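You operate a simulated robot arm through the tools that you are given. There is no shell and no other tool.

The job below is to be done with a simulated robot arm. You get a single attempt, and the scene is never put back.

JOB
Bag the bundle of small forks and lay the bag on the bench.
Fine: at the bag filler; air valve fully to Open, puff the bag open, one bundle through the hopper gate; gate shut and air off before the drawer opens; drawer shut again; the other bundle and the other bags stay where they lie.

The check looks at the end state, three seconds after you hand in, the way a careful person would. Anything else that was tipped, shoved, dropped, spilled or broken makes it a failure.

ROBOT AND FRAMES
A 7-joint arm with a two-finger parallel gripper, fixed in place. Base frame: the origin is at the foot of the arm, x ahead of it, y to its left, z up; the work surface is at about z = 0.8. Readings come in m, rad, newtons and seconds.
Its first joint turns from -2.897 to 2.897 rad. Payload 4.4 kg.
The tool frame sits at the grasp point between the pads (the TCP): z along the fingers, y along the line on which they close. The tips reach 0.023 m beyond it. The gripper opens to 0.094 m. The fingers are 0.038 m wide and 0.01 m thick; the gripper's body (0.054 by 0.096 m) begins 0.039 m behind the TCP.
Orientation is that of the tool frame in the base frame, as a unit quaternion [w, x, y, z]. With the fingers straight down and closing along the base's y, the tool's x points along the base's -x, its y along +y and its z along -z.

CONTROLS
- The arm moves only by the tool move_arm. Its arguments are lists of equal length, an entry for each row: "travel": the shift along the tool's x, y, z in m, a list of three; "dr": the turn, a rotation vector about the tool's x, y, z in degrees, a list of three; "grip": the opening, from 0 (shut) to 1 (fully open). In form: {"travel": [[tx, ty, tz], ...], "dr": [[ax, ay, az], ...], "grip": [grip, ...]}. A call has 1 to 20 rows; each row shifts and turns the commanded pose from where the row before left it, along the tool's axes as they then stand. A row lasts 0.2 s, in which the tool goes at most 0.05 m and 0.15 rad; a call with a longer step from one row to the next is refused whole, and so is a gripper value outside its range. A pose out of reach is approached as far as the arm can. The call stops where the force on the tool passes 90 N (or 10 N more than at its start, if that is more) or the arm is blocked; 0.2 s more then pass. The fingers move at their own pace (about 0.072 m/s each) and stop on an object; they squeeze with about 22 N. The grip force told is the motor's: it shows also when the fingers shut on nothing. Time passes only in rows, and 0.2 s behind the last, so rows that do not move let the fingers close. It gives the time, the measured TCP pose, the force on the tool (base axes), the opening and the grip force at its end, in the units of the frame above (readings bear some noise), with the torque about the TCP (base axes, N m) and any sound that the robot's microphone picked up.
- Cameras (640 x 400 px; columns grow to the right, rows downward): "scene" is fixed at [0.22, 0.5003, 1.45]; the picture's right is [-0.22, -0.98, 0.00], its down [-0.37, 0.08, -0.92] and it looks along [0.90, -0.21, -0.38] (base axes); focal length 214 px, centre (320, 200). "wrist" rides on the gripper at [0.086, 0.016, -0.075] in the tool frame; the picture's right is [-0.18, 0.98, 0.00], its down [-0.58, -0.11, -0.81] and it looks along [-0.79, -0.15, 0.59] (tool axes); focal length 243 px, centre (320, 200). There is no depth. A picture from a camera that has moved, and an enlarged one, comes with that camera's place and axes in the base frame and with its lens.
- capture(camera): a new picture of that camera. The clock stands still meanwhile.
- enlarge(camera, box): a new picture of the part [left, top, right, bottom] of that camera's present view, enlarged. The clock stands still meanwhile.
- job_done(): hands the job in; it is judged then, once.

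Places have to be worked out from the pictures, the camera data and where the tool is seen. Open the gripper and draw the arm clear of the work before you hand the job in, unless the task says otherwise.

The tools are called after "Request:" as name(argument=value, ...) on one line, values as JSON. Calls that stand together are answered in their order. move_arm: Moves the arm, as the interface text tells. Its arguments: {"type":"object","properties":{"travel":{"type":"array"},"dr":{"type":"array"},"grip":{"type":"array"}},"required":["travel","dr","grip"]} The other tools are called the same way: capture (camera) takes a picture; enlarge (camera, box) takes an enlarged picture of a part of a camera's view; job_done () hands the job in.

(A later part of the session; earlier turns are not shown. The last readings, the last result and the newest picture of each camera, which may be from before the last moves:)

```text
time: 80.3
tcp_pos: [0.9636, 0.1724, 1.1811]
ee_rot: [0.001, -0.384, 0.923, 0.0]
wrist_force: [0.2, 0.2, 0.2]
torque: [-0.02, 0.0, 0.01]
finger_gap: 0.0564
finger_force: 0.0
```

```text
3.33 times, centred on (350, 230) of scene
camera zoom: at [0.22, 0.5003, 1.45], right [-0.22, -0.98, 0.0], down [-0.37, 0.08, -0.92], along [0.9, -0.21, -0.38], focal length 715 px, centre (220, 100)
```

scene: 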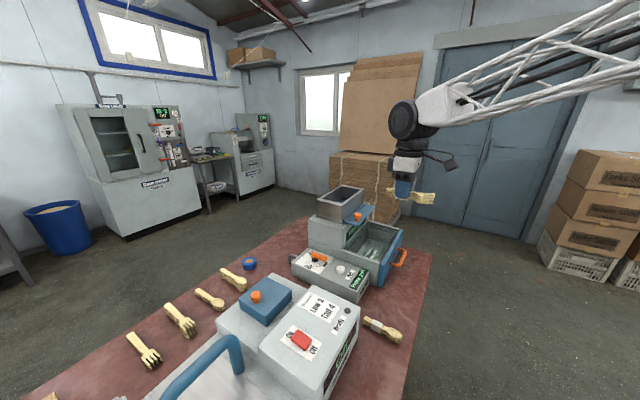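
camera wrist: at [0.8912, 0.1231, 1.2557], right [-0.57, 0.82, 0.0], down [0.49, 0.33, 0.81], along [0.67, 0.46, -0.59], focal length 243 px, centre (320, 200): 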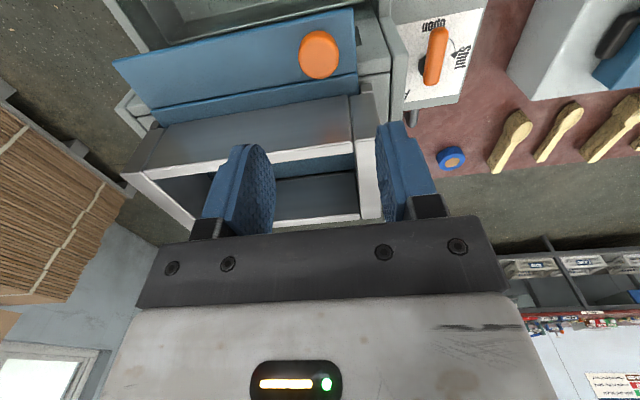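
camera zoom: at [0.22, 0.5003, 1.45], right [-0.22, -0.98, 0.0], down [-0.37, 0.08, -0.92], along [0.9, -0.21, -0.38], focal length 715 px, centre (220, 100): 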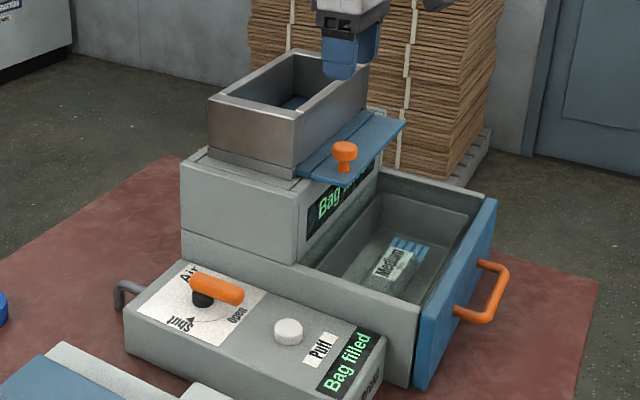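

The gate is shut, the hopper is empty and the display reads "Bag filled". Next the air lever back to Shut: bar now runs from (0.951, 0.363) to (0.906, 0.320); I move above it, tilt outwards and come down part-way.

Request:
move_arm(travel=[[-0.0172, 0.0365, 0], [-0.0172, 0.0365, 0], [-0.0172, 0.0365, 0], [-0.0172, 0.0365, 0], [0, 0, 0], [0, 0, 0], [0, 0, 0], [0.0154, 0, 0.0423], [0.0154, 0, 0.0423], [0.0154, 0, 0.0423], [0.0154, 0, 0.0423], [0, 0, 0]], dr=[[0, 0, 0.5], [0, 0, 0.5], [0, 0, 0.5], [0, 0, 0.5], [0, -6.67, 0], [0, -6.67, 0], [0, -6.66, 0], [0, 0, 0], [0, 0, 0], [0, 0, 0], [0, 0, 0], [0, 0, 0]], grip=[0.6, 0.6, 0.6, 0.6, 0.6, 0.6, 0.6, 0.6, 0.6, 0.6, 0.6, 0.6])

Request:
capture(camera="wrist")

Request:
enlarge(camera="scene", box=[280, 190, 400, 290])

```text
time: 82.9
tcp_pos: [0.9137, 0.3236, 1.0023]
ee_rot: [0.162, -0.361, 0.916, 0.062]
wrist_force: [0.6, 0.3, 0.3]
torque: [0.0, 0.01, 0.0]
finger_gap: 0.0565
finger_force: 0.0
```

```text
taken
camera wrist: at [0.8257, 0.2629, 1.0427], right [-0.55, 0.84, 0.06], down [0.27, 0.1, 0.96], along [0.79, 0.54, -0.28], focal length 243 px, centre (320, 200)
```

wrist: 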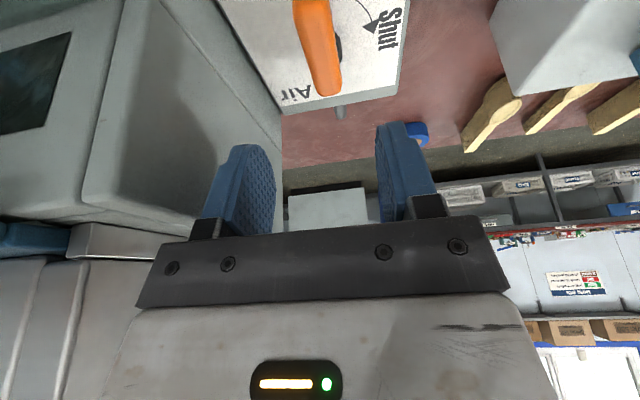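

```text
4.00 times, centred on (340, 240) of scene
camera zoom: at [0.22, 0.5003, 1.45], right [-0.22, -0.98, 0.0], down [-0.37, 0.08, -0.92], along [0.9, -0.21, -0.38], focal length 858 px, centre (240, 40)
```

zoom: 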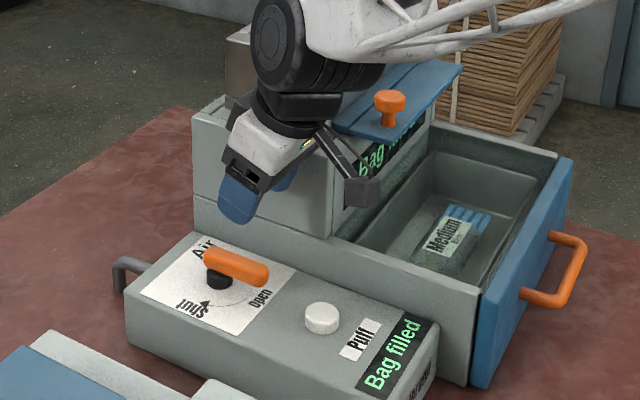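

The bar is in line with the fingers (3 mm offset, corrected). I go down to z ≈ 0.911 and narrow the opening onto the bar.

Request:
move_arm(travel=[[0.0157, 0.003, 0.0432], [0.0155, 0, 0.0425], [0, 0, 0], [0, 0, 0], [0, 0, 0]], dr=[[0, 0, 0], [0, 0, 0], [0, 0, 0], [0, 0, 0], [0, 0, 0]], grip=[0.6, 0.6, 0.6, 0.32, 0.3])

Request:
capture(camera="wrist")

```text
time: 84.1
tcp_pos: [0.9105, 0.3271, 0.9128]
ee_rot: [0.163, -0.361, 0.916, 0.063]
wrist_force: [0.4, -0.8, 0.7]
torque: [0.01, 0.02, -0.03]
finger_gap: 0.0282
finger_force: 0.0
```

```text
taken
camera wrist: at [0.8218, 0.2658, 0.9526], right [-0.55, 0.84, 0.06], down [0.27, 0.11, 0.96], along [0.79, 0.54, -0.28], focal length 243 px, centre (320, 200)
```

wrist: 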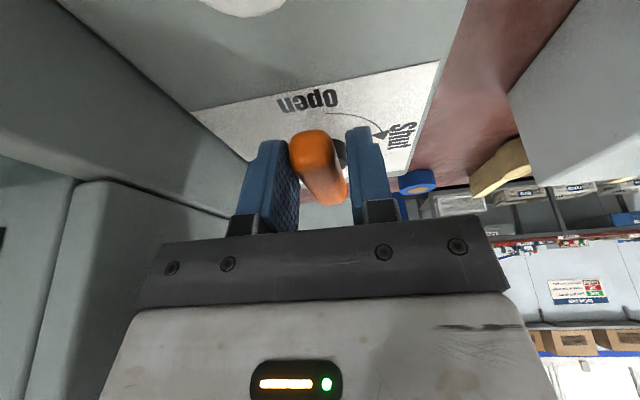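

The bar lies between the fingers without load. I turn it clockwise towards Shut, first half.

Request:
move_arm(travel=[[0, 0.0055, 0.0001], [0, 0.0055, 0.0003], [0, 0.0055, 0.0006], [0, 0.0055, 0.0008], [0, 0.0055, 0.001], [0, 0.0055, 0.0012], [0, 0.0055, 0.0013]], dr=[[0, 0, 7.5], [0, 0, 7.5], [0, 0, 7.5], [0, 0, 7.5], [0, 0, 7.5], [0, 0, 7.5], [0, 0, 7.5]], grip=[0.3, 0.3, 0.3, 0.3, 0.3, 0.3, 0.3])

Request:
capture(camera="wrist")

Request:
enlarge(camera="scene", box=[280, 190, 400, 290])

```text
time: 85.7
tcp_pos: [0.8978, 0.361, 0.9116]
ee_rot: [0.118, 0.082, 0.981, 0.129]
wrist_force: [0.8, -1.4, 0.0]
torque: [-0.02, 0.01, -0.03]
finger_gap: 0.0286
finger_force: 0.2
```

```text
taken
camera wrist: at [0.7977, 0.3758, 0.9675], right [0.3, 0.9, 0.31], down [0.34, -0.4, 0.85], along [0.89, -0.15, -0.43], focal length 243 px, centre (320, 200)
```

wrist: 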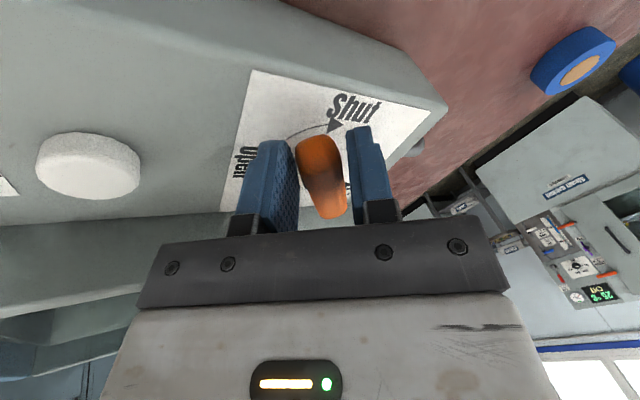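

```text
4.00 times, centred on (340, 240) of scene
camera zoom: at [0.22, 0.5003, 1.45], right [-0.22, -0.98, 0.0], down [-0.37, 0.08, -0.92], along [0.9, -0.21, -0.38], focal length 858 px, centre (240, 40)
```

zoom: 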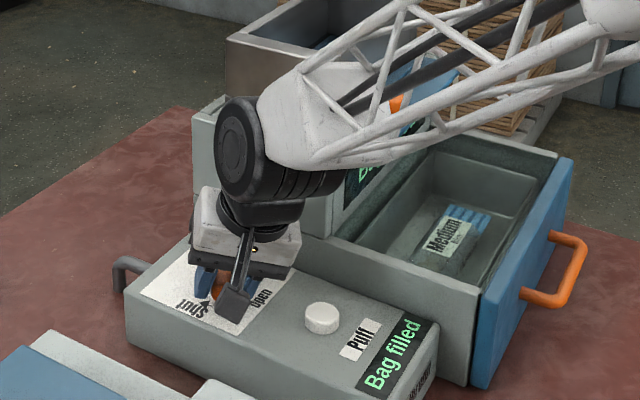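

The lever follows. I carry on to the Shut stop.

Request:
move_arm(travel=[[0, 0.0057, 0.0016], [0, 0.0057, 0.0018], [0, 0.0057, 0.0018], [0, 0.0057, 0.0019], [0, 0.0057, 0.0019], [0, 0.005, 0.0017]], dr=[[0, 0, 7.5], [0, 0, 7.5], [0, 0, 7.5], [0, 0, 7.5], [0, 0, 7.5], [0, 0, 5]], grip=[0.3, 0.3, 0.3, 0.3, 0.3, 0.3])

Request:
capture(camera="wrist")

Request:
enlarge(camera="scene", box=[280, 190, 400, 290])

```text
time: 87.1
tcp_pos: [0.9133, 0.3902, 0.9081]
ee_rot: [0.062, 0.432, 0.885, 0.162]
wrist_force: [-13.9, -22.2, -2.0]
torque: [-0.54, 0.27, 0.35]
finger_gap: 0.0391
finger_force: 12.0
```

```text
taken
camera wrist: at [0.8532, 0.45, 0.9872], right [0.85, 0.42, 0.33], down [0.08, -0.71, 0.7], along [0.53, -0.57, -0.63], focal length 243 px, centre (320, 200)
```

wrist: 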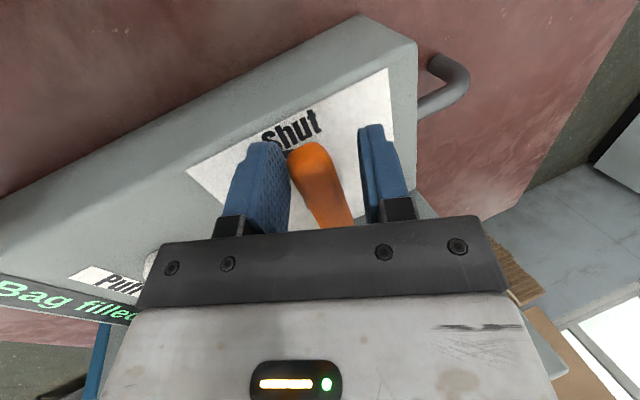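

```text
4.00 times, centred on (340, 240) of scene
camera zoom: at [0.22, 0.5003, 1.45], right [-0.22, -0.98, 0.0], down [-0.37, 0.08, -0.92], along [0.9, -0.21, -0.38], focal length 858 px, centre (240, 40)
```

zoom: 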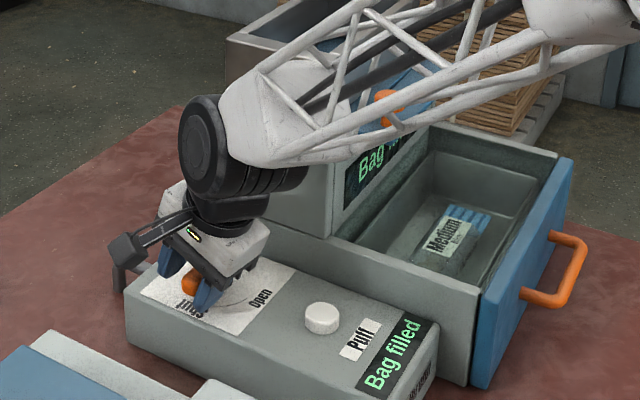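

The lever is against the Shut stop (about 26 N). I back off, open, rise and level the tool, then check the lever and the display.

Request:
move_arm(travel=[[0, -0.006, 0], [0, 0, 0], [0.0013, 0.0153, -0.0423], [0.0013, 0.0153, -0.0423], [0.0013, 0.0153, -0.0423], [0.0013, 0.0153, -0.0423], [0.0013, 0.0153, -0.0423], [0, 0, 0], [0, 0, 0], [0, 0, 0], [0, 0, 0]], dr=[[0, 0, 0], [0, 0, 0], [0, 0, 0], [0, 0, 0], [0, 0, 0], [0, 0, 0], [0, 0, 0], [6.64, -0.58, 0], [6.64, -0.58, 0], [6.64, -0.58, 0], [0, 0, 0]], grip=[0.45, 0.6, 0.6, 0.6, 0.6, 0.6, 0.6, 0.6, 0.6, 0.6, 0.6])

Request:
capture(camera="wrist")

Request:
enlarge(camera="scene", box=[280, 170, 420, 290])

```text
time: 89.5
tcp_pos: [0.9093, 0.3887, 1.1338]
ee_rot: [0.001, 0.438, 0.899, 0.0]
wrist_force: [0.0, 0.4, -0.9]
torque: [0.0, 0.0, -0.01]
finger_gap: 0.0565
finger_force: 0.1
```

```text
taken
camera wrist: at [0.8688, 0.4655, 1.2084], right [0.89, 0.46, 0.0], down [0.27, -0.52, 0.81], along [0.37, -0.72, -0.59], focal length 243 px, centre (320, 200)
```

wrist: 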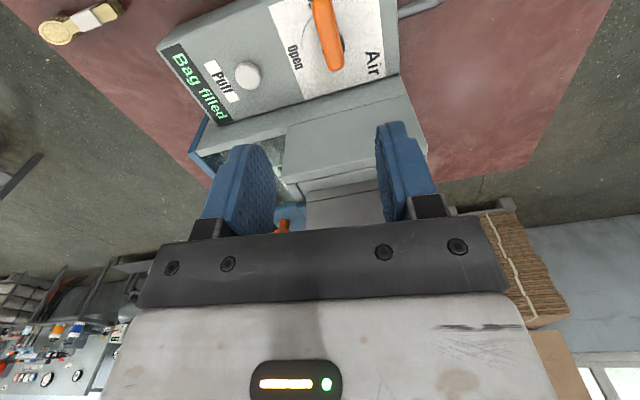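

```text
3.33 times, centred on (350, 230) of scene
camera zoom: at [0.22, 0.5003, 1.45], right [-0.22, -0.98, 0.0], down [-0.37, 0.08, -0.92], along [0.9, -0.21, -0.38], focal length 715 px, centre (220, 100)
```

zoom: 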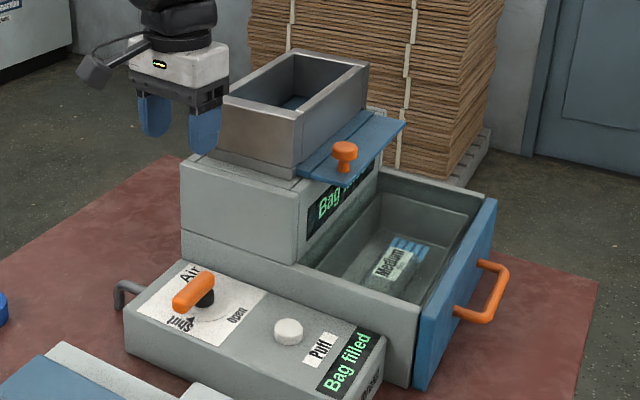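

Lever at Shut, gate shut. Now to the drawer handle near (0.876, -0.01, 0.868): I go above it with the fingers set to close along the drawer's direction.

Request:
move_arm(travel=[[-0.0327, -0.0302, 0], [-0.0327, -0.0302, 0], [-0.0327, -0.0302, 0], [-0.0327, -0.0302, 0], [-0.0327, -0.0302, 0], [-0.0327, -0.0302, 0], [-0.0327, -0.0302, 0], [-0.0327, -0.0302, 0], [-0.0327, -0.0302, 0], [0, 0, 0.04], [0, 0, 0.04], [0, 0, 0]], dr=[[0, 0, 0], [0, 0, 0], [0, 0, 0], [0, 0, 0], [0, 0, 0], [0, 0, 0], [0, 0, 0], [0, 0, 0], [0, 0, 0], [0, 0, -3.5], [0, 0, -3.5], [0, 0, 0]], grip=[0.6, 0.6, 0.6, 0.6, 0.6, 0.6, 0.6, 0.6, 0.6, 0.6, 0.6, 0.6])

Request:
capture(camera="wrist")

Request:
enlarge(camera="scene", box=[340, 200, 440, 290])

```text
time: 92.1
tcp_pos: [0.8788, -0.0109, 1.0547]
ee_rot: [0.001, 0.383, 0.924, 0.0]
wrist_force: [-0.2, 0.9, 0.0]
torque: [0.0, -0.03, 0.01]
finger_gap: 0.0564
finger_force: 0.0
```

```text
taken
camera wrist: at [0.8293, 0.0607, 1.1299], right [0.82, 0.57, 0.0], down [0.33, -0.49, 0.81], along [0.46, -0.66, -0.59], focal length 243 px, centre (320, 200)
```

wrist: 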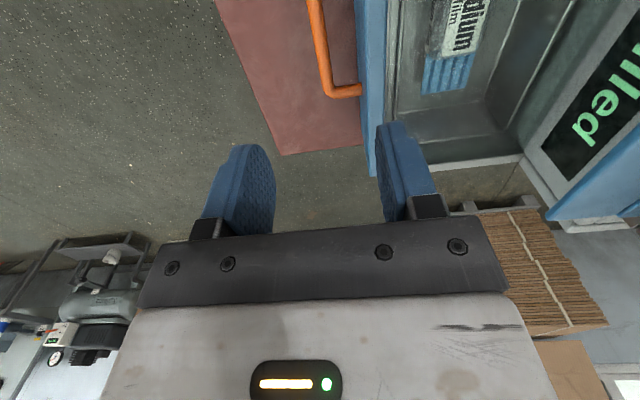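

```text
4.44 times, centred on (390, 245) of scene
camera zoom: at [0.22, 0.5003, 1.45], right [-0.22, -0.98, 0.0], down [-0.37, 0.08, -0.92], along [0.9, -0.21, -0.38], focal length 953 px, centre (9, 0)
```

zoom: 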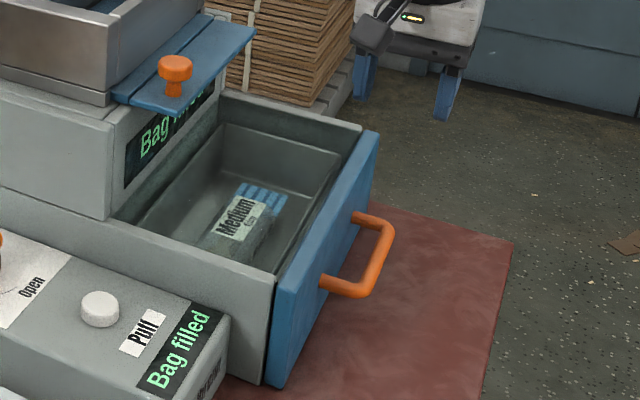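

The handle bar runs at n ≈ 0.613 (centre about (0.879, -0.012)), z ≈ 0.857, some 3.4 cm ahead of the drawer front. To clear the front's top edge I tilt 35° and come at the bar along the tilted finger direction.

Request:
move_arm(travel=[[0, 0, 0], [0, 0, 0], [0, 0, 0], [0, 0, 0], [0, 0, 0], [0, -0.038, 0.023], [0, -0.038, 0.023], [0, -0.038, 0.023], [0, 0, 0]], dr=[[-7, 0, 0], [-7, 0, 0], [-7, 0, 0], [-7, 0, 0], [-7, 0, 0], [0, 0, 0], [0, 0, 0], [0, 0, 0], [0, 0, 0]], grip=[0.32, 0.32, 0.32, 0.32, 0.32, 0.32, 0.32, 0.32, 0.32])

Request:
capture(camera="wrist")

Request:
enlarge(camera="scene", box=[340, 190, 450, 290])

```text
time: 94.1
tcp_pos: [0.8385, -0.0481, 0.9298]
ee_rot: [0.116, 0.363, 0.882, 0.278]
wrist_force: [1.2, -0.1, 0.0]
torque: [-0.01, 0.01, -0.02]
finger_gap: 0.03
finger_force: 0.0
```

```text
taken
camera wrist: at [0.7575, -0.0091, 1.0003], right [0.7, 0.44, 0.57], down [0.02, -0.8, 0.6], along [0.72, -0.41, -0.57], focal length 243 px, centre (320, 200)
```

wrist: 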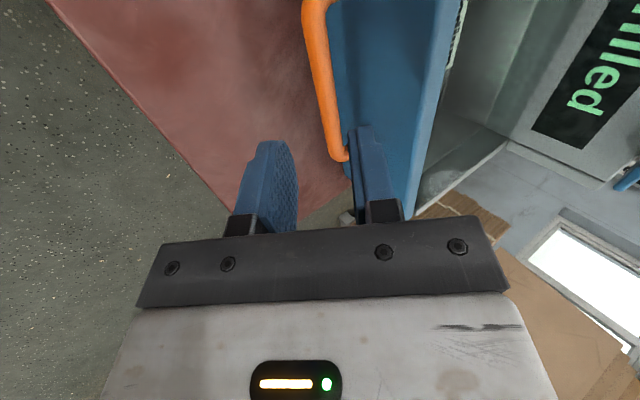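

```text
4.00 times, centred on (395, 240) of scene
camera zoom: at [0.22, 0.5003, 1.45], right [-0.22, -0.98, 0.0], down [-0.37, 0.08, -0.92], along [0.9, -0.21, -0.38], focal length 858 px, centre (20, 40)
```

zoom: 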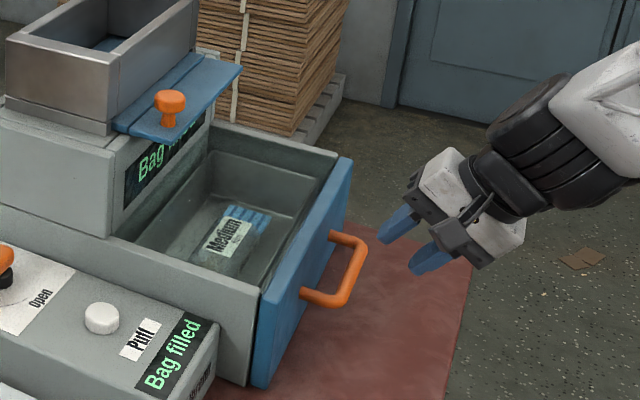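

From both views the bar sits 8.7 cm ahead along the fingers and 5 mm to one side. I correct that, move in and close on the bar.

Request:
move_arm(travel=[[-0.008, 0.005, 0.01], [0, 0, 0.033], [0, 0, 0.031], [0, 0, 0], [0, 0, 0], [0, 0, 0]], dr=[[0, 0, 0], [0, 0, 0], [0, 0, 0], [0, 0, 0], [0, 0, 0], [0, 0, 0]], grip=[0.32, 0.32, 0.32, 0.32, 0, 0])

Request:
capture(camera="wrist")

Request:
enlarge(camera="scene", box=[340, 190, 450, 290])

```text
time: 95.5
tcp_pos: [0.8755, -0.0216, 0.873]
ee_rot: [0.115, 0.365, 0.881, 0.278]
wrist_force: [-16.7, -17.8, -7.9]
torque: [0.43, 0.91, -1.5]
finger_gap: 0.0139
finger_force: 45.1
```

```text
taken
camera wrist: at [0.7947, 0.0179, 0.9434], right [0.7, 0.44, 0.56], down [0.02, -0.8, 0.6], along [0.71, -0.41, -0.57], focal length 243 px, centre (320, 200)
```

wrist: 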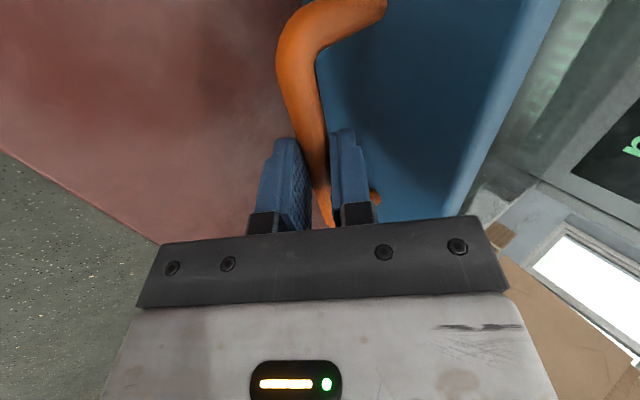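

```text
4.00 times, centred on (395, 240) of scene
camera zoom: at [0.22, 0.5003, 1.45], right [-0.22, -0.98, 0.0], down [-0.37, 0.08, -0.92], along [0.9, -0.21, -0.38], focal length 858 px, centre (20, 40)
```

zoom: 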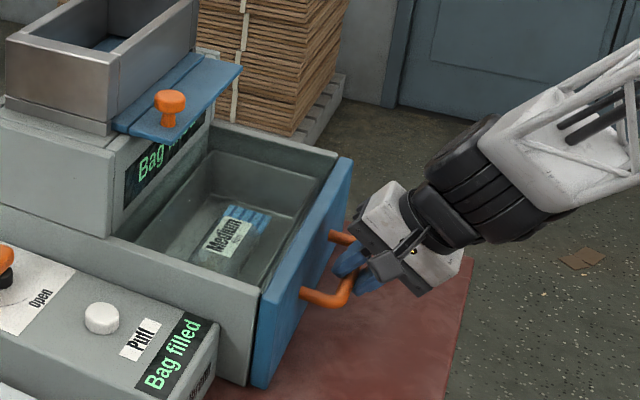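

The bar is gripped (14 mm). I pull the drawer out along its axis, first 3 cm.

Request:
move_arm(travel=[[0, -0.0082, -0.0057], [0, -0.0082, -0.0057], [0, -0.0082, -0.0057], [0, 0, 0]], dr=[[0, 0, 0], [0, 0, 0], [0, 0, 0], [0, 0, 0]], grip=[0, 0, 0, 0])

Request:
enlarge(camera="scene", box=[340, 190, 450, 290])

```text
time: 96.5
tcp_pos: [0.8551, -0.0422, 0.8744]
ee_rot: [0.115, 0.365, 0.881, 0.278]
wrist_force: [9.2, -7.9, -39.9]
torque: [0.23, 0.64, -1.63]
finger_gap: 0.0138
finger_force: 44.8
```

```text
4.00 times, centred on (395, 240) of scene
camera zoom: at [0.22, 0.5003, 1.45], right [-0.22, -0.98, 0.0], down [-0.37, 0.08, -0.92], along [0.9, -0.21, -0.38], focal length 858 px, centre (20, 40)
```

zoom: 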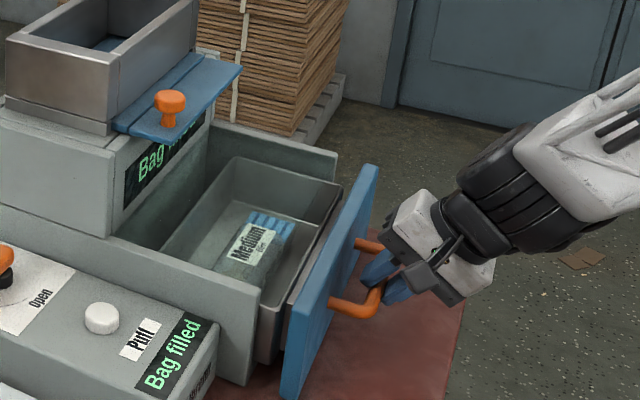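

The drawer with the bag slides out freely. I continue pulling, correcting a slight upward pull.

Request:
move_arm(travel=[[0, -0.0134, -0.007], [0, -0.0123, -0.0086], [0, -0.0123, -0.0086], [0, -0.0123, -0.0086], [0, -0.0123, -0.0086], [0, -0.0123, -0.0086], [0, 0, 0]], dr=[[0, 0, 0], [0, 0, 0], [0, 0, 0], [0, 0, 0], [0, 0, 0], [0, 0, 0], [0, 0, 0]], grip=[0, 0, 0, 0, 0, 0, 0])

Request:
enlarge(camera="scene", box=[330, 190, 450, 300])

```text
time: 98.1
tcp_pos: [0.7938, -0.1073, 0.8723]
ee_rot: [0.116, 0.363, 0.881, 0.279]
wrist_force: [-22.9, 21.5, 25.3]
torque: [1.19, 0.82, -1.04]
finger_gap: 0.014
finger_force: 45.6
```

```text
3.64 times, centred on (390, 245) of scene
camera zoom: at [0.22, 0.5003, 1.45], right [-0.22, -0.98, 0.0], down [-0.37, 0.08, -0.92], along [0.9, -0.21, -0.38], focal length 780 px, centre (66, 36)
```

zoom: 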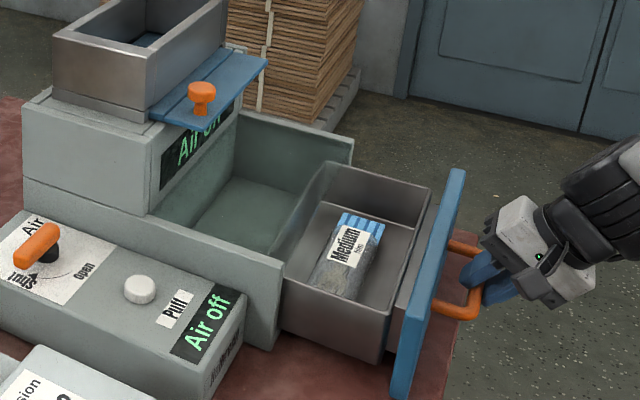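

The drawer is out about 12 cm with the filled bag in it, and the display shows "Air off". I let go of the handle and back out along the fingers.

Request:
move_arm(travel=[[0, 0, 0], [0, 0, 0], [0, 0, -0.03], [0, 0, -0.04], [0, 0, -0.04], [0, 0, -0.04], [0, 0, 0]], dr=[[0, 0, 0], [0, 0, 0], [0, 0, 0], [0, 0, 0], [0, 0, 0], [0, 0, 0], [0, 0, 0]], grip=[0.3, 0.3, 0.3, 0.3, 0.3, 0.3, 0.3])

Request:
capture(camera="wrist")

Request:
enlarge(camera="scene", box=[330, 200, 440, 300])

```text
time: 99.7
tcp_pos: [0.7305, -0.1683, 0.9946]
ee_rot: [0.116, 0.363, 0.882, 0.278]
wrist_force: [0.7, 0.2, 0.1]
torque: [0.0, 0.02, 0.03]
finger_gap: 0.0284
finger_force: 0.1
```

```text
taken
camera wrist: at [0.6491, -0.1292, 1.065], right [0.7, 0.44, 0.57], down [0.02, -0.8, 0.6], along [0.72, -0.41, -0.57], focal length 243 px, centre (320, 200)
```

wrist: 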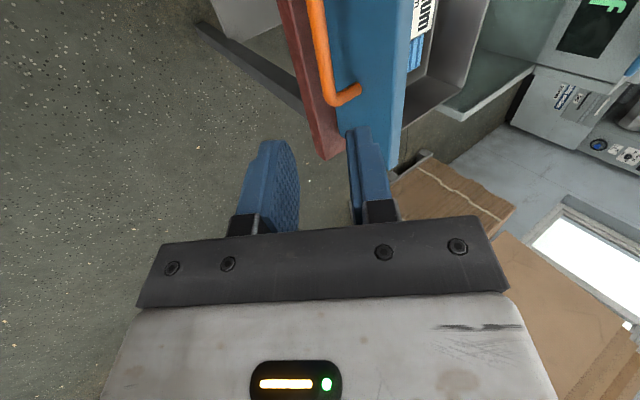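

```text
4.00 times, centred on (385, 250) of scene
camera zoom: at [0.22, 0.5003, 1.45], right [-0.22, -0.98, 0.0], down [-0.37, 0.08, -0.92], along [0.9, -0.21, -0.38], focal length 858 px, centre (60, 0)
```

zoom: 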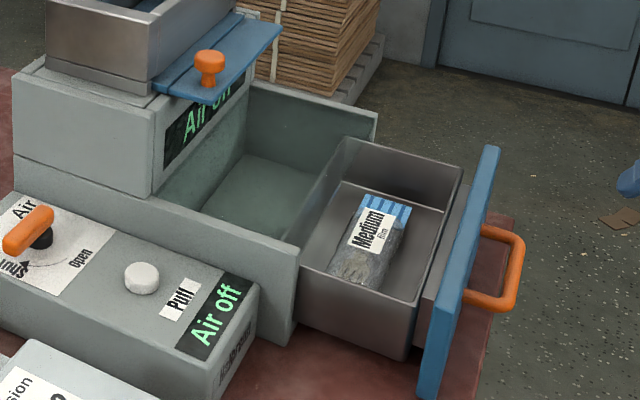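

The bag lies flat in the drawer along its width, around (0.89, 0.0). I level the tool, rise and yaw to look down on it.

Request:
move_arm(travel=[[0, 0, 0], [0, 0, 0], [0, 0, 0], [0, 0, 0], [0, 0, 0], [0, 0, -0.04], [0, 0, -0.04], [0, 0, 0], [0, 0, 0], [0, 0, 0], [0, 0, 0], [0, 0, 0], [0, 0, 0], [0, 0, 0], [0, 0, 0], [0, 0, 0], [0, 0, 0], [0, 0, 0]], dr=[[7, 0, 0], [7, 0, 0], [7, 0, 0], [7, 0, 0], [7, 0, 0], [0, 0, 0], [0, 0, 0], [0, 0, -8.2], [0, 0, -8.2], [0, 0, -8.2], [0, 0, -8.2], [0, 0, -8.2], [0, 0, -8.2], [0, 0, -8.2], [0, 0, -8.2], [0, 0, -8.2], [0, 0, -8.2], [0, 0, -8]], grip=[0.5, 0.5, 0.5, 0.5, 0.5, 0.5, 0.5, 0.5, 1, 1, 1, 1, 1, 1, 1, 1, 1, 1])

Request:
move_arm(travel=[[-0.044, 0.0075, 0], [-0.044, 0.0075, 0], [-0.044, 0.0075, 0], [0, 0, 0]], dr=[[0, 0, 0], [0, 0, 0], [0, 0, 0], [0, 0, 0]], grip=[1, 1, 1, 1])

Request:
capture(camera="wrist")

Request:
enlarge(camera="wrist", box=[180, 0, 460, 200])

```text
time: 103.5
tcp_pos: [0.7317, -0.1682, 1.0748]
ee_rot: [0.002, -0.384, 0.923, -0.001]
wrist_force: [0.5, 0.7, -0.4]
torque: [-0.02, 0.02, -0.03]
finger_gap: 0.0939
finger_force: 0.1
```

```text
time: 104.5
tcp_pos: [0.8108, -0.0598, 1.0749]
ee_rot: [0.001, -0.384, 0.924, 0.0]
wrist_force: [-0.4, -0.6, -0.3]
torque: [0.0, -0.01, -0.02]
finger_gap: 0.0938
finger_force: 0.0
```

```text
taken
camera wrist: at [0.737, -0.1104, 1.15], right [-0.57, 0.82, 0.0], down [0.49, 0.33, 0.81], along [0.67, 0.46, -0.59], focal length 243 px, centre (320, 200)
```

wrist: 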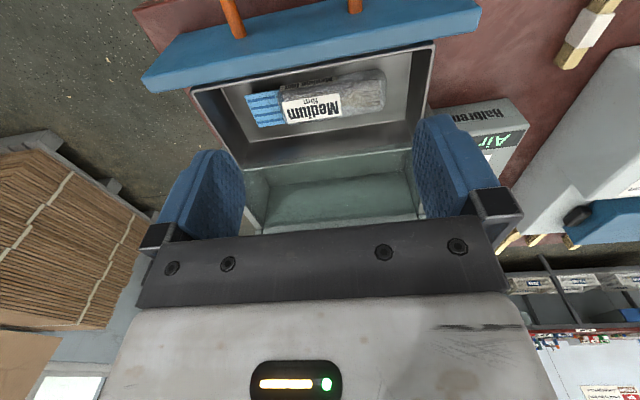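

```text
2.00 times, centred on (320, 100) of wrist
camera zoom: at [0.737, -0.1104, 1.15], right [-0.57, 0.82, 0.0], down [0.49, 0.33, 0.81], along [0.67, 0.46, -0.59], focal length 485 px, centre (320, 400)
```

zoom: 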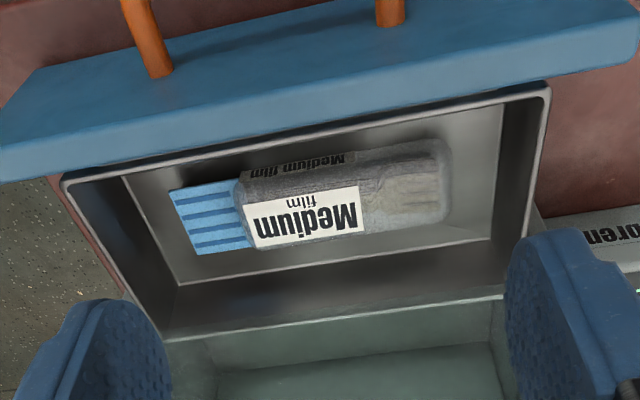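

The bag (body about 14 × 5.5 cm plus a striped header) lies along m' = 0.547–0.743, centred at n ≈ 0.636, top z ≈ 0.85. I turn the gripper to close across its width and move above it.

Request:
move_arm(travel=[[0, 0, 0], [0, 0, 0], [0, 0, 0], [0, 0, 0], [0, 0, 0], [0, 0, 0], [0, 0, 0], [0, 0, 0], [0, 0, 0], [0, 0, 0], [0, 0, 0], [-0.0031, 0.035, 0], [-0.0031, 0.035, 0], [-0.0031, 0.035, 0], [0, 0, 0.03], [0, 0, 0.03], [0, 0, 0]], dr=[[0, 0, 8.2], [0, 0, 8.2], [0, 0, 8.2], [0, 0, 8.2], [0, 0, 8.2], [0, 0, 8.2], [0, 0, 8.2], [0, 0, 8.2], [0, 0, 8.2], [0, 0, 8.2], [0, 0, 8], [0, 0, 0], [0, 0, 0], [0, 0, 0], [0, 0, 0], [0, 0, 0], [0, 0, 0]], grip=[0.8, 0.8, 0.8, 0.8, 0.8, 0.8, 0.8, 0.8, 0.8, 0.8, 0.8, 0.8, 0.8, 0.8, 0.8, 0.8, 0.8])

Request:
capture(camera="wrist")

Request:
enlarge(camera="scene", box=[330, 190, 440, 290])

```text
time: 108.1
tcp_pos: [0.8917, 0.0092, 1.014]
ee_rot: [0.001, 0.382, 0.924, 0.001]
wrist_force: [0.0, 0.6, 0.3]
torque: [0.04, -0.02, -0.01]
finger_gap: 0.0751
finger_force: 0.1
```

```text
taken
camera wrist: at [0.8414, 0.0812, 1.088], right [0.82, 0.57, 0.0], down [0.33, -0.49, 0.81], along [0.46, -0.66, -0.59], focal length 243 px, centre (320, 200)
```

wrist: 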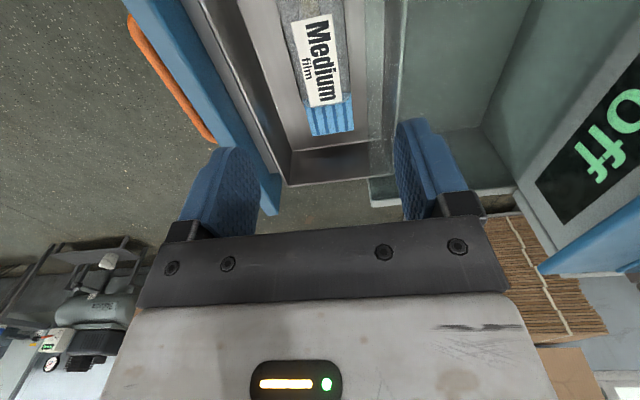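

```text
4.00 times, centred on (385, 240) of scene
camera zoom: at [0.22, 0.5003, 1.45], right [-0.22, -0.98, 0.0], down [-0.37, 0.08, -0.92], along [0.9, -0.21, -0.38], focal length 858 px, centre (60, 40)
```

zoom: 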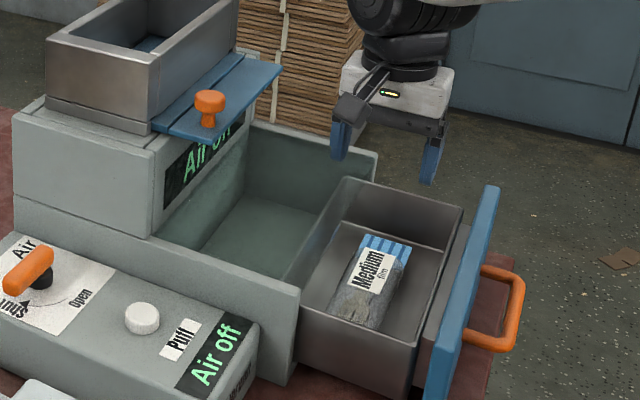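

The bag's edges are at n ≈ 0.605 and 0.664, the far drawer wall at about 0.68. I shift 6 mm to the near side, set the opening to 73 mm and descend in steps.

Request:
move_arm(travel=[[0, -0.006, 0], [0, 0, 0.045], [0, 0, 0.045], [0, 0, 0.03], [0, 0, 0]], dr=[[0, 0, 0], [0, 0, 0], [0, 0, 0], [0, 0, 0], [0, 0, 0]], grip=[0.775, 0.775, 0.775, 0.775, 0.775])

Request:
capture(camera="wrist")

Request:
enlarge(camera="scene", box=[330, 190, 440, 290])

```text
time: 108.9
tcp_pos: [0.8887, 0.0042, 0.9379]
ee_rot: [0.009, 0.38, 0.925, 0.005]
wrist_force: [-6.8, 2.2, 17.7]
torque: [0.77, -0.1, 0.34]
finger_gap: 0.0716
finger_force: 0.1
stopped in row 4: the force on the tool passed its limit at 147 N (the readings are from after the stop); the commanded pose is now the measured one
```

```text
taken
camera wrist: at [0.8376, 0.0766, 1.0114], right [0.82, 0.57, 0.02], down [0.32, -0.49, 0.81], along [0.47, -0.66, -0.58], focal length 243 px, centre (320, 200)
```

wrist: 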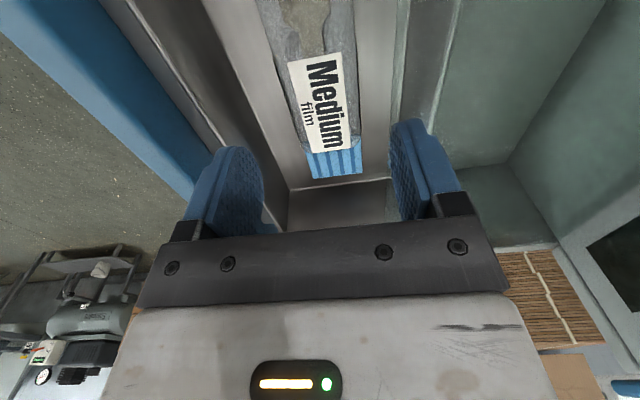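

```text
4.00 times, centred on (385, 240) of scene
camera zoom: at [0.22, 0.5003, 1.45], right [-0.22, -0.98, 0.0], down [-0.37, 0.08, -0.92], along [0.9, -0.21, -0.38], focal length 858 px, centre (60, 40)
```

zoom: 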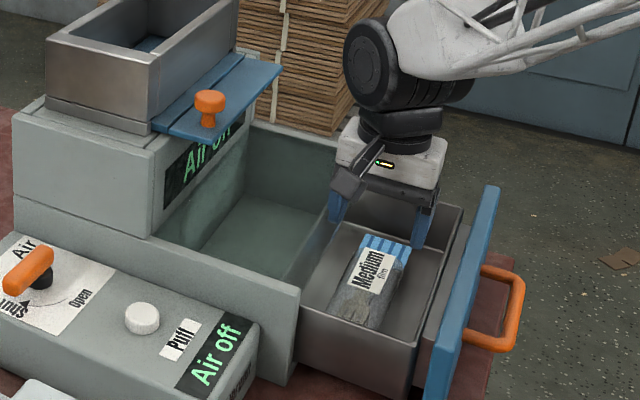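

The call stopped at tip height 0.915, with the contact at the far finger (n ≈ 0.67). The teal tint over the casing suggests a clear lid whose front edge is there, so the drawer must come out further. I rise and return to the handle.

Request:
move_arm(travel=[[0, 0, -0.02], [0, 0, -0.04], [0, 0, -0.04], [-0.0021, -0.0468, 0], [-0.0021, -0.0468, 0], [-0.0021, -0.0468, 0], [-0.0021, -0.0468, 0], [-0.0021, -0.0468, 0], [0, 0, 0], [0, 0, 0], [0, 0, 0], [0, 0, 0], [0, 0, 0], [0, -0.026, 0.0372], [0, 0, 0]], dr=[[0, 0, 0], [0.81, 0.81, 0], [0, 0, 0], [0, 0, 0], [0, 0, 0], [0, 0, 0], [0, 0, 0], [0, 0, 0], [-7, 0, 0], [-7, 0, 0], [-7, 0, 0], [-7, 0, 0], [-7, 0, 0], [0, 0, 0], [0, 0, 0]], grip=[0.775, 0.775, 0.775, 0.775, 0.5, 0.32, 0.32, 0.32, 0.32, 0.32, 0.32, 0.32, 0.32, 0.32, 0.32])

Request:
capture(camera="wrist")

Request:
enlarge(camera="scene", box=[310, 190, 440, 300])

```text
time: 112.1
tcp_pos: [0.7292, -0.1693, 0.9885]
ee_rot: [0.113, 0.363, 0.882, 0.278]
wrist_force: [-0.4, -0.1, 0.1]
torque: [0.01, 0.01, 0.02]
finger_gap: 0.0301
finger_force: 0.0
```

```text
taken
camera wrist: at [0.6478, -0.1291, 1.0597], right [0.7, 0.44, 0.56], down [0.03, -0.8, 0.6], along [0.71, -0.4, -0.57], focal length 243 px, centre (320, 200)
```

wrist: 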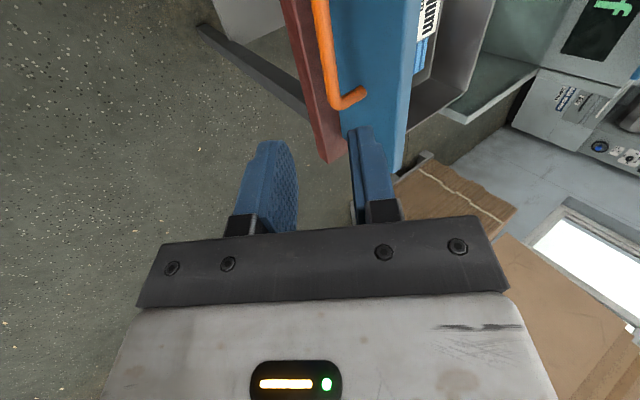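

```text
3.64 times, centred on (375, 245) of scene
camera zoom: at [0.22, 0.5003, 1.45], right [-0.22, -0.98, 0.0], down [-0.37, 0.08, -0.92], along [0.9, -0.21, -0.38], focal length 780 px, centre (120, 36)
```

zoom: 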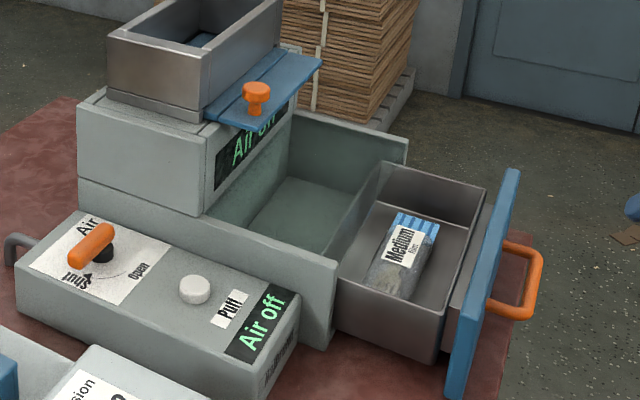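

The drawer is unchanged. I re-approach the handle bar along the fingers (7 mm sideways, 14.6 cm ahead) and close on it.

Request:
move_arm(travel=[[0, 0.0067, 0.02], [0, 0, 0.042], [0, 0, 0.042], [0, 0, 0.042], [0, 0, 0], [0, 0, 0], [0, 0, 0]], dr=[[0, 0, 0], [0, 0, 0], [0, 0, 0], [0, 0, 0], [0, 0, 0], [0, 0, 0], [0, 0, 0]], grip=[0.32, 0.32, 0.32, 0.32, 0.32, 0, 0])

Request:
enlarge(camera="wrist", box=[160, 0, 480, 240])

```text
time: 113.7
tcp_pos: [0.7933, -0.1033, 0.8748]
ee_rot: [0.112, 0.364, 0.882, 0.278]
wrist_force: [2.8, -1.3, -20.4]
torque: [0.19, 0.5, -1.8]
finger_gap: 0.0139
finger_force: 45.2
```

```text
1.67 times, centred on (320, 120) of wrist
camera zoom: at [0.7108, -0.0638, 0.9453], right [0.7, 0.44, 0.56], down [0.03, -0.8, 0.6], along [0.71, -0.4, -0.57], focal length 404 px, centre (320, 333)
```

zoom: 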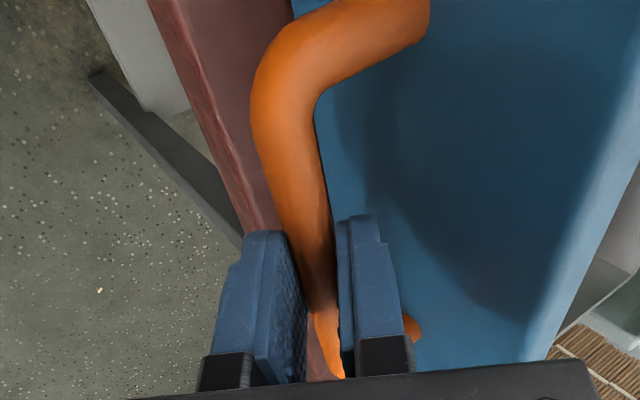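

The bar is gripped again. I pull further in 1 cm steps, watching for the stop.

Request:
move_arm(travel=[[0, -0.0091, -0.0045], [0, -0.0082, -0.0057], [0, -0.0082, -0.0057], [0, 0, 0]], dr=[[0, 0, 0], [0, 0, 0], [0, 0, 0], [0, 0, 0]], grip=[0, 0, 0, 0])

Request:
enlarge(camera="scene", box=[310, 190, 440, 300])

```text
time: 114.7
tcp_pos: [0.7711, -0.1255, 0.8744]
ee_rot: [0.113, 0.363, 0.882, 0.278]
wrist_force: [-25.5, 26.7, 12.7]
torque: [1.29, 1.01, -0.88]
finger_gap: 0.0141
finger_force: 45.0
```

```text
3.64 times, centred on (375, 245) of scene
camera zoom: at [0.22, 0.5003, 1.45], right [-0.22, -0.98, 0.0], down [-0.37, 0.08, -0.92], along [0.9, -0.21, -0.38], focal length 780 px, centre (120, 36)
```

zoom: 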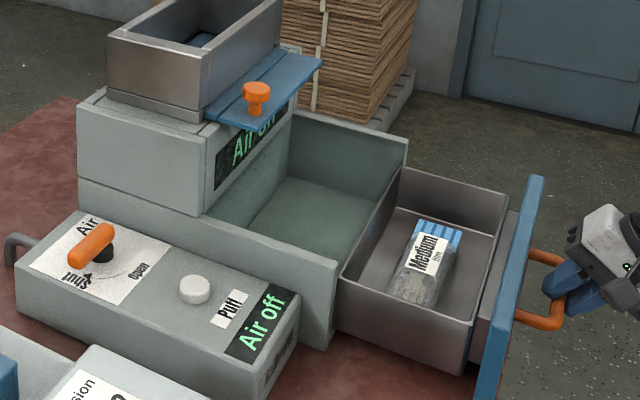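

The drawer is now out about 15 cm and still free. I pull one more centimetre for finger room.

Request:
move_arm(travel=[[0, -0.0041, -0.0029], [0, -0.0041, -0.0029], [0, 0, 0]], dr=[[0, 0, 0], [0, 0, 0], [0, 0, 0]], grip=[0, 0, 0])

```text
time: 115.4
tcp_pos: [0.7688, -0.1319, 0.8775]
ee_rot: [0.115, 0.362, 0.882, 0.28]
wrist_force: [20.8, 23.5, -6.7]
torque: [1.18, 0.45, -1.4]
finger_gap: 0.014
finger_force: 45.2
stopped in row 3: the force on the tool passed its limit at 118 N (the readings are from after the stop); the commanded pose is now the measured one
```

The drawer is at its end stop, 15 cm out. I let go, back out along the fingers and level the tool.

Request:
move_arm(travel=[[0, 0, 0], [0, 0, 0], [0, 0, -0.03], [0, 0, -0.04], [0, 0, -0.04], [0, 0, -0.04], [0, 0, 0], [0, 0, 0], [0, 0, 0], [0, 0, 0], [0, 0, 0], [0, 0, -0.04], [0, 0, -0.04], [0, 0, 0]], dr=[[0, 0, 0], [0, 0, 0], [0, 0, 0], [0, 0, 0], [0, 0, 0], [0, 0, 0], [7, 0, 0], [7, 0, 0], [7, 0, 0], [7, 0, 0], [7, 0, 0], [0, 0, 0], [0, 0, 0], [0, 0, 0]], grip=[0.3, 0.3, 0.3, 0.3, 0.3, 0.3, 0.5, 0.7, 0.8, 0.8, 0.8, 0.8, 0.8, 0.8])

Request:
enlarge(camera="scene", box=[310, 190, 440, 300])

```text
time: 118.4
tcp_pos: [0.7075, -0.1931, 1.0812]
ee_rot: [0.003, 0.38, 0.925, 0.001]
wrist_force: [-0.5, 0.2, 0.5]
torque: [0.01, -0.01, 0.03]
finger_gap: 0.0752
finger_force: 0.1
```

```text
3.64 times, centred on (375, 245) of scene
camera zoom: at [0.22, 0.5003, 1.45], right [-0.22, -0.98, 0.0], down [-0.37, 0.08, -0.92], along [0.9, -0.21, -0.38], focal length 780 px, centre (120, 36)
```

zoom: 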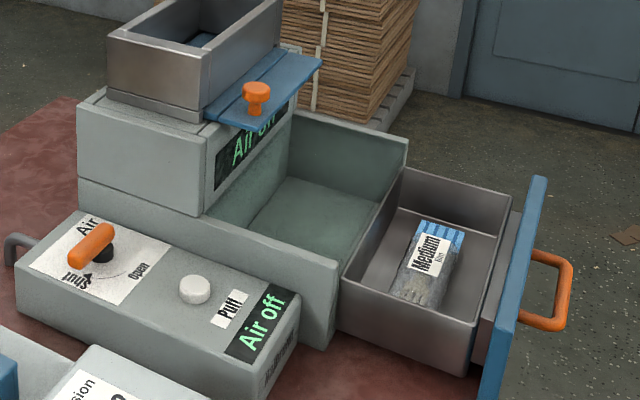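

Now back above the bag, expected at n ≈ 0.60 (about (0.866, -0.017)), to measure it again.

Request:
move_arm(travel=[[0.0025, 0.0472, 0], [0.0025, 0.0472, 0], [0.0025, 0.0472, 0], [0.0025, 0.0472, 0], [0.0025, 0.0472, 0], [0, 0, 0.04], [0, 0, 0]], dr=[[0, 0, 0], [0, 0, 0], [0, 0, 0], [0, 0, 0], [0, 0, 0], [0, 0, 0], [0, 0, 0]], grip=[0.8, 0.8, 0.8, 0.8, 0.8, 0.8, 0.8])

Request:
enlarge(camera="wrist", box=[160, 0, 480, 200])

Request:
enlarge(camera="scene", box=[340, 200, 440, 290])

```text
time: 120.0
tcp_pos: [0.8647, -0.018, 1.0401]
ee_rot: [0.004, 0.381, 0.925, 0.002]
wrist_force: [0.0, 0.0, 0.1]
torque: [0.02, 0.04, -0.01]
finger_gap: 0.0751
finger_force: 0.0
```

```text
2.00 times, centred on (320, 100) of wrist
camera zoom: at [0.8151, 0.0542, 1.1151], right [0.82, 0.57, 0.01], down [0.33, -0.49, 0.81], along [0.46, -0.66, -0.59], focal length 485 px, centre (320, 400)
```

zoom: 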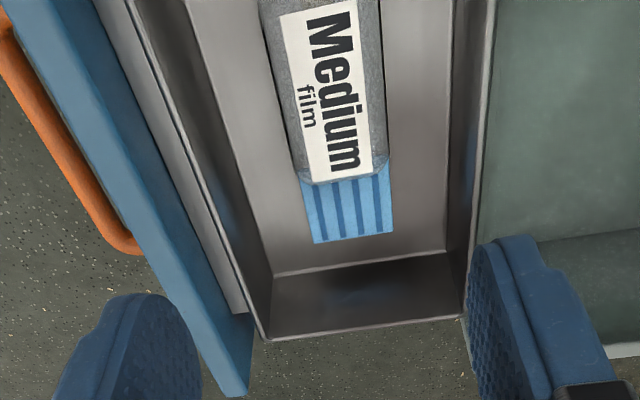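

```text
4.44 times, centred on (390, 245) of scene
camera zoom: at [0.22, 0.5003, 1.45], right [-0.22, -0.98, 0.0], down [-0.37, 0.08, -0.92], along [0.9, -0.21, -0.38], focal length 953 px, centre (9, 0)
```

zoom: 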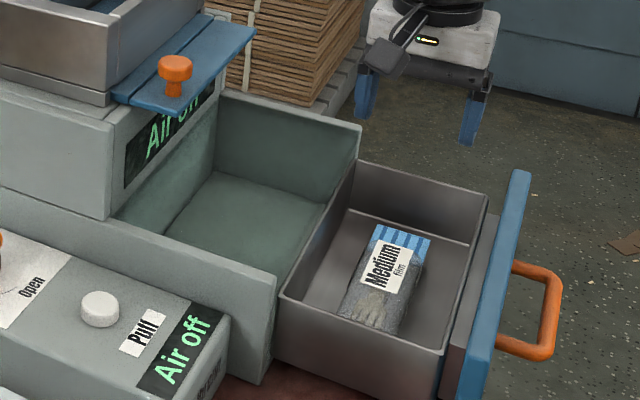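

The drawer interior now lies at n ≈ 0.535–0.66 with the bag at 0.576–0.626, so both fingers have room. I descend to just above the grasp height.

Request:
move_arm(travel=[[0, 0.002, 0.045], [0, 0, 0.045], [0, 0, 0.045], [0, 0, 0.035], [0, 0, 0]], dr=[[0.4, 0.3, 0], [0, 0, 0], [0, 0, 0], [0, 0, 0], [0, 0, 0]], grip=[0.8, 0.8, 0.8, 0.8, 0.8])

Request:
capture(camera="wrist")

Request:
enlarge(camera="scene", box=[340, 200, 440, 290])

```text
time: 121.2
tcp_pos: [0.8656, -0.0169, 0.8707]
ee_rot: [-0.002, 0.38, 0.925, -0.001]
wrist_force: [-0.3, -0.3, 0.6]
torque: [0.0, 0.01, 0.01]
finger_gap: 0.0753
finger_force: 0.1
```

```text
taken
camera wrist: at [0.8156, 0.056, 0.946], right [0.82, 0.57, 0.0], down [0.34, -0.49, 0.81], along [0.46, -0.66, -0.59], focal length 243 px, centre (320, 200)
```

wrist: 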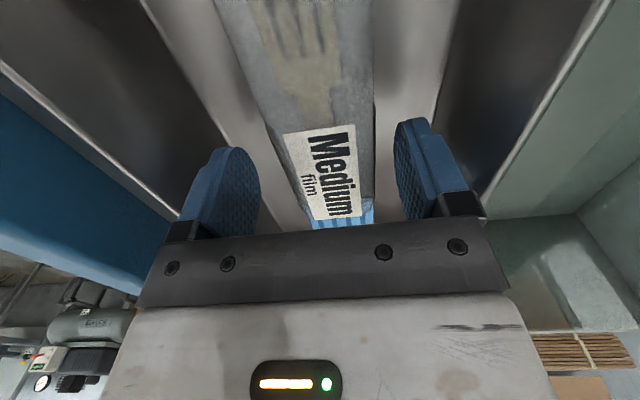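

```text
4.44 times, centred on (390, 245) of scene
camera zoom: at [0.22, 0.5003, 1.45], right [-0.22, -0.98, 0.0], down [-0.37, 0.08, -0.92], along [0.9, -0.21, -0.38], focal length 953 px, centre (9, 0)
```

zoom: 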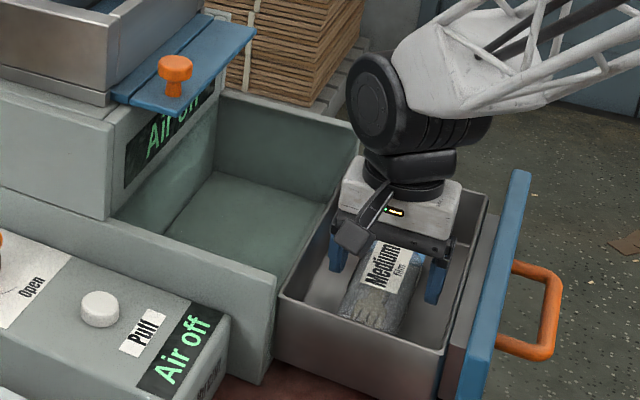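

The bag sits between the fingers with the fork visible inside. I lower in small steps to grasp depth and close.

Request:
move_arm(travel=[[0, 0, 0.008], [0, 0, 0.008], [0, 0, 0.007], [0, 0, 0]], dr=[[0, 0, 0], [0, 0, 0], [0, 0, 0], [0, 0, 0]], grip=[0.8, 0.8, 0.8, 0.8])

Request:
enlarge(camera="scene", box=[360, 220, 430, 280])

```text
time: 122.2
tcp_pos: [0.8647, -0.0159, 0.8482]
ee_rot: [-0.001, 0.38, 0.925, -0.001]
wrist_force: [-0.3, -0.1, 0.4]
torque: [0.0, -0.02, 0.01]
finger_gap: 0.075
finger_force: 0.1
```

```text
6.67 times, centred on (395, 250) of scene
camera zoom: at [0.22, 0.5003, 1.45], right [-0.22, -0.98, 0.0], down [-0.37, 0.08, -0.92], along [0.9, -0.21, -0.38], focal length 1430 px, centre (-180, -133)
```

zoom: 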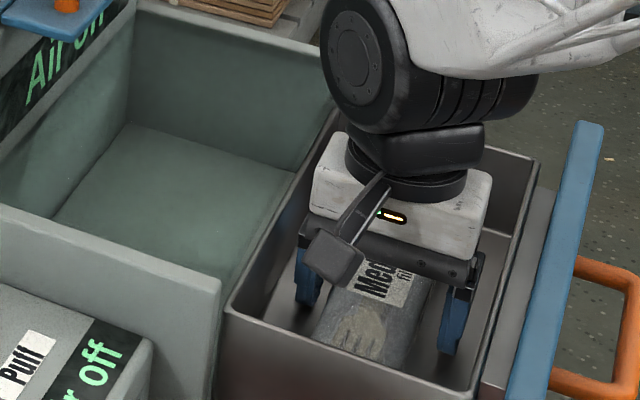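

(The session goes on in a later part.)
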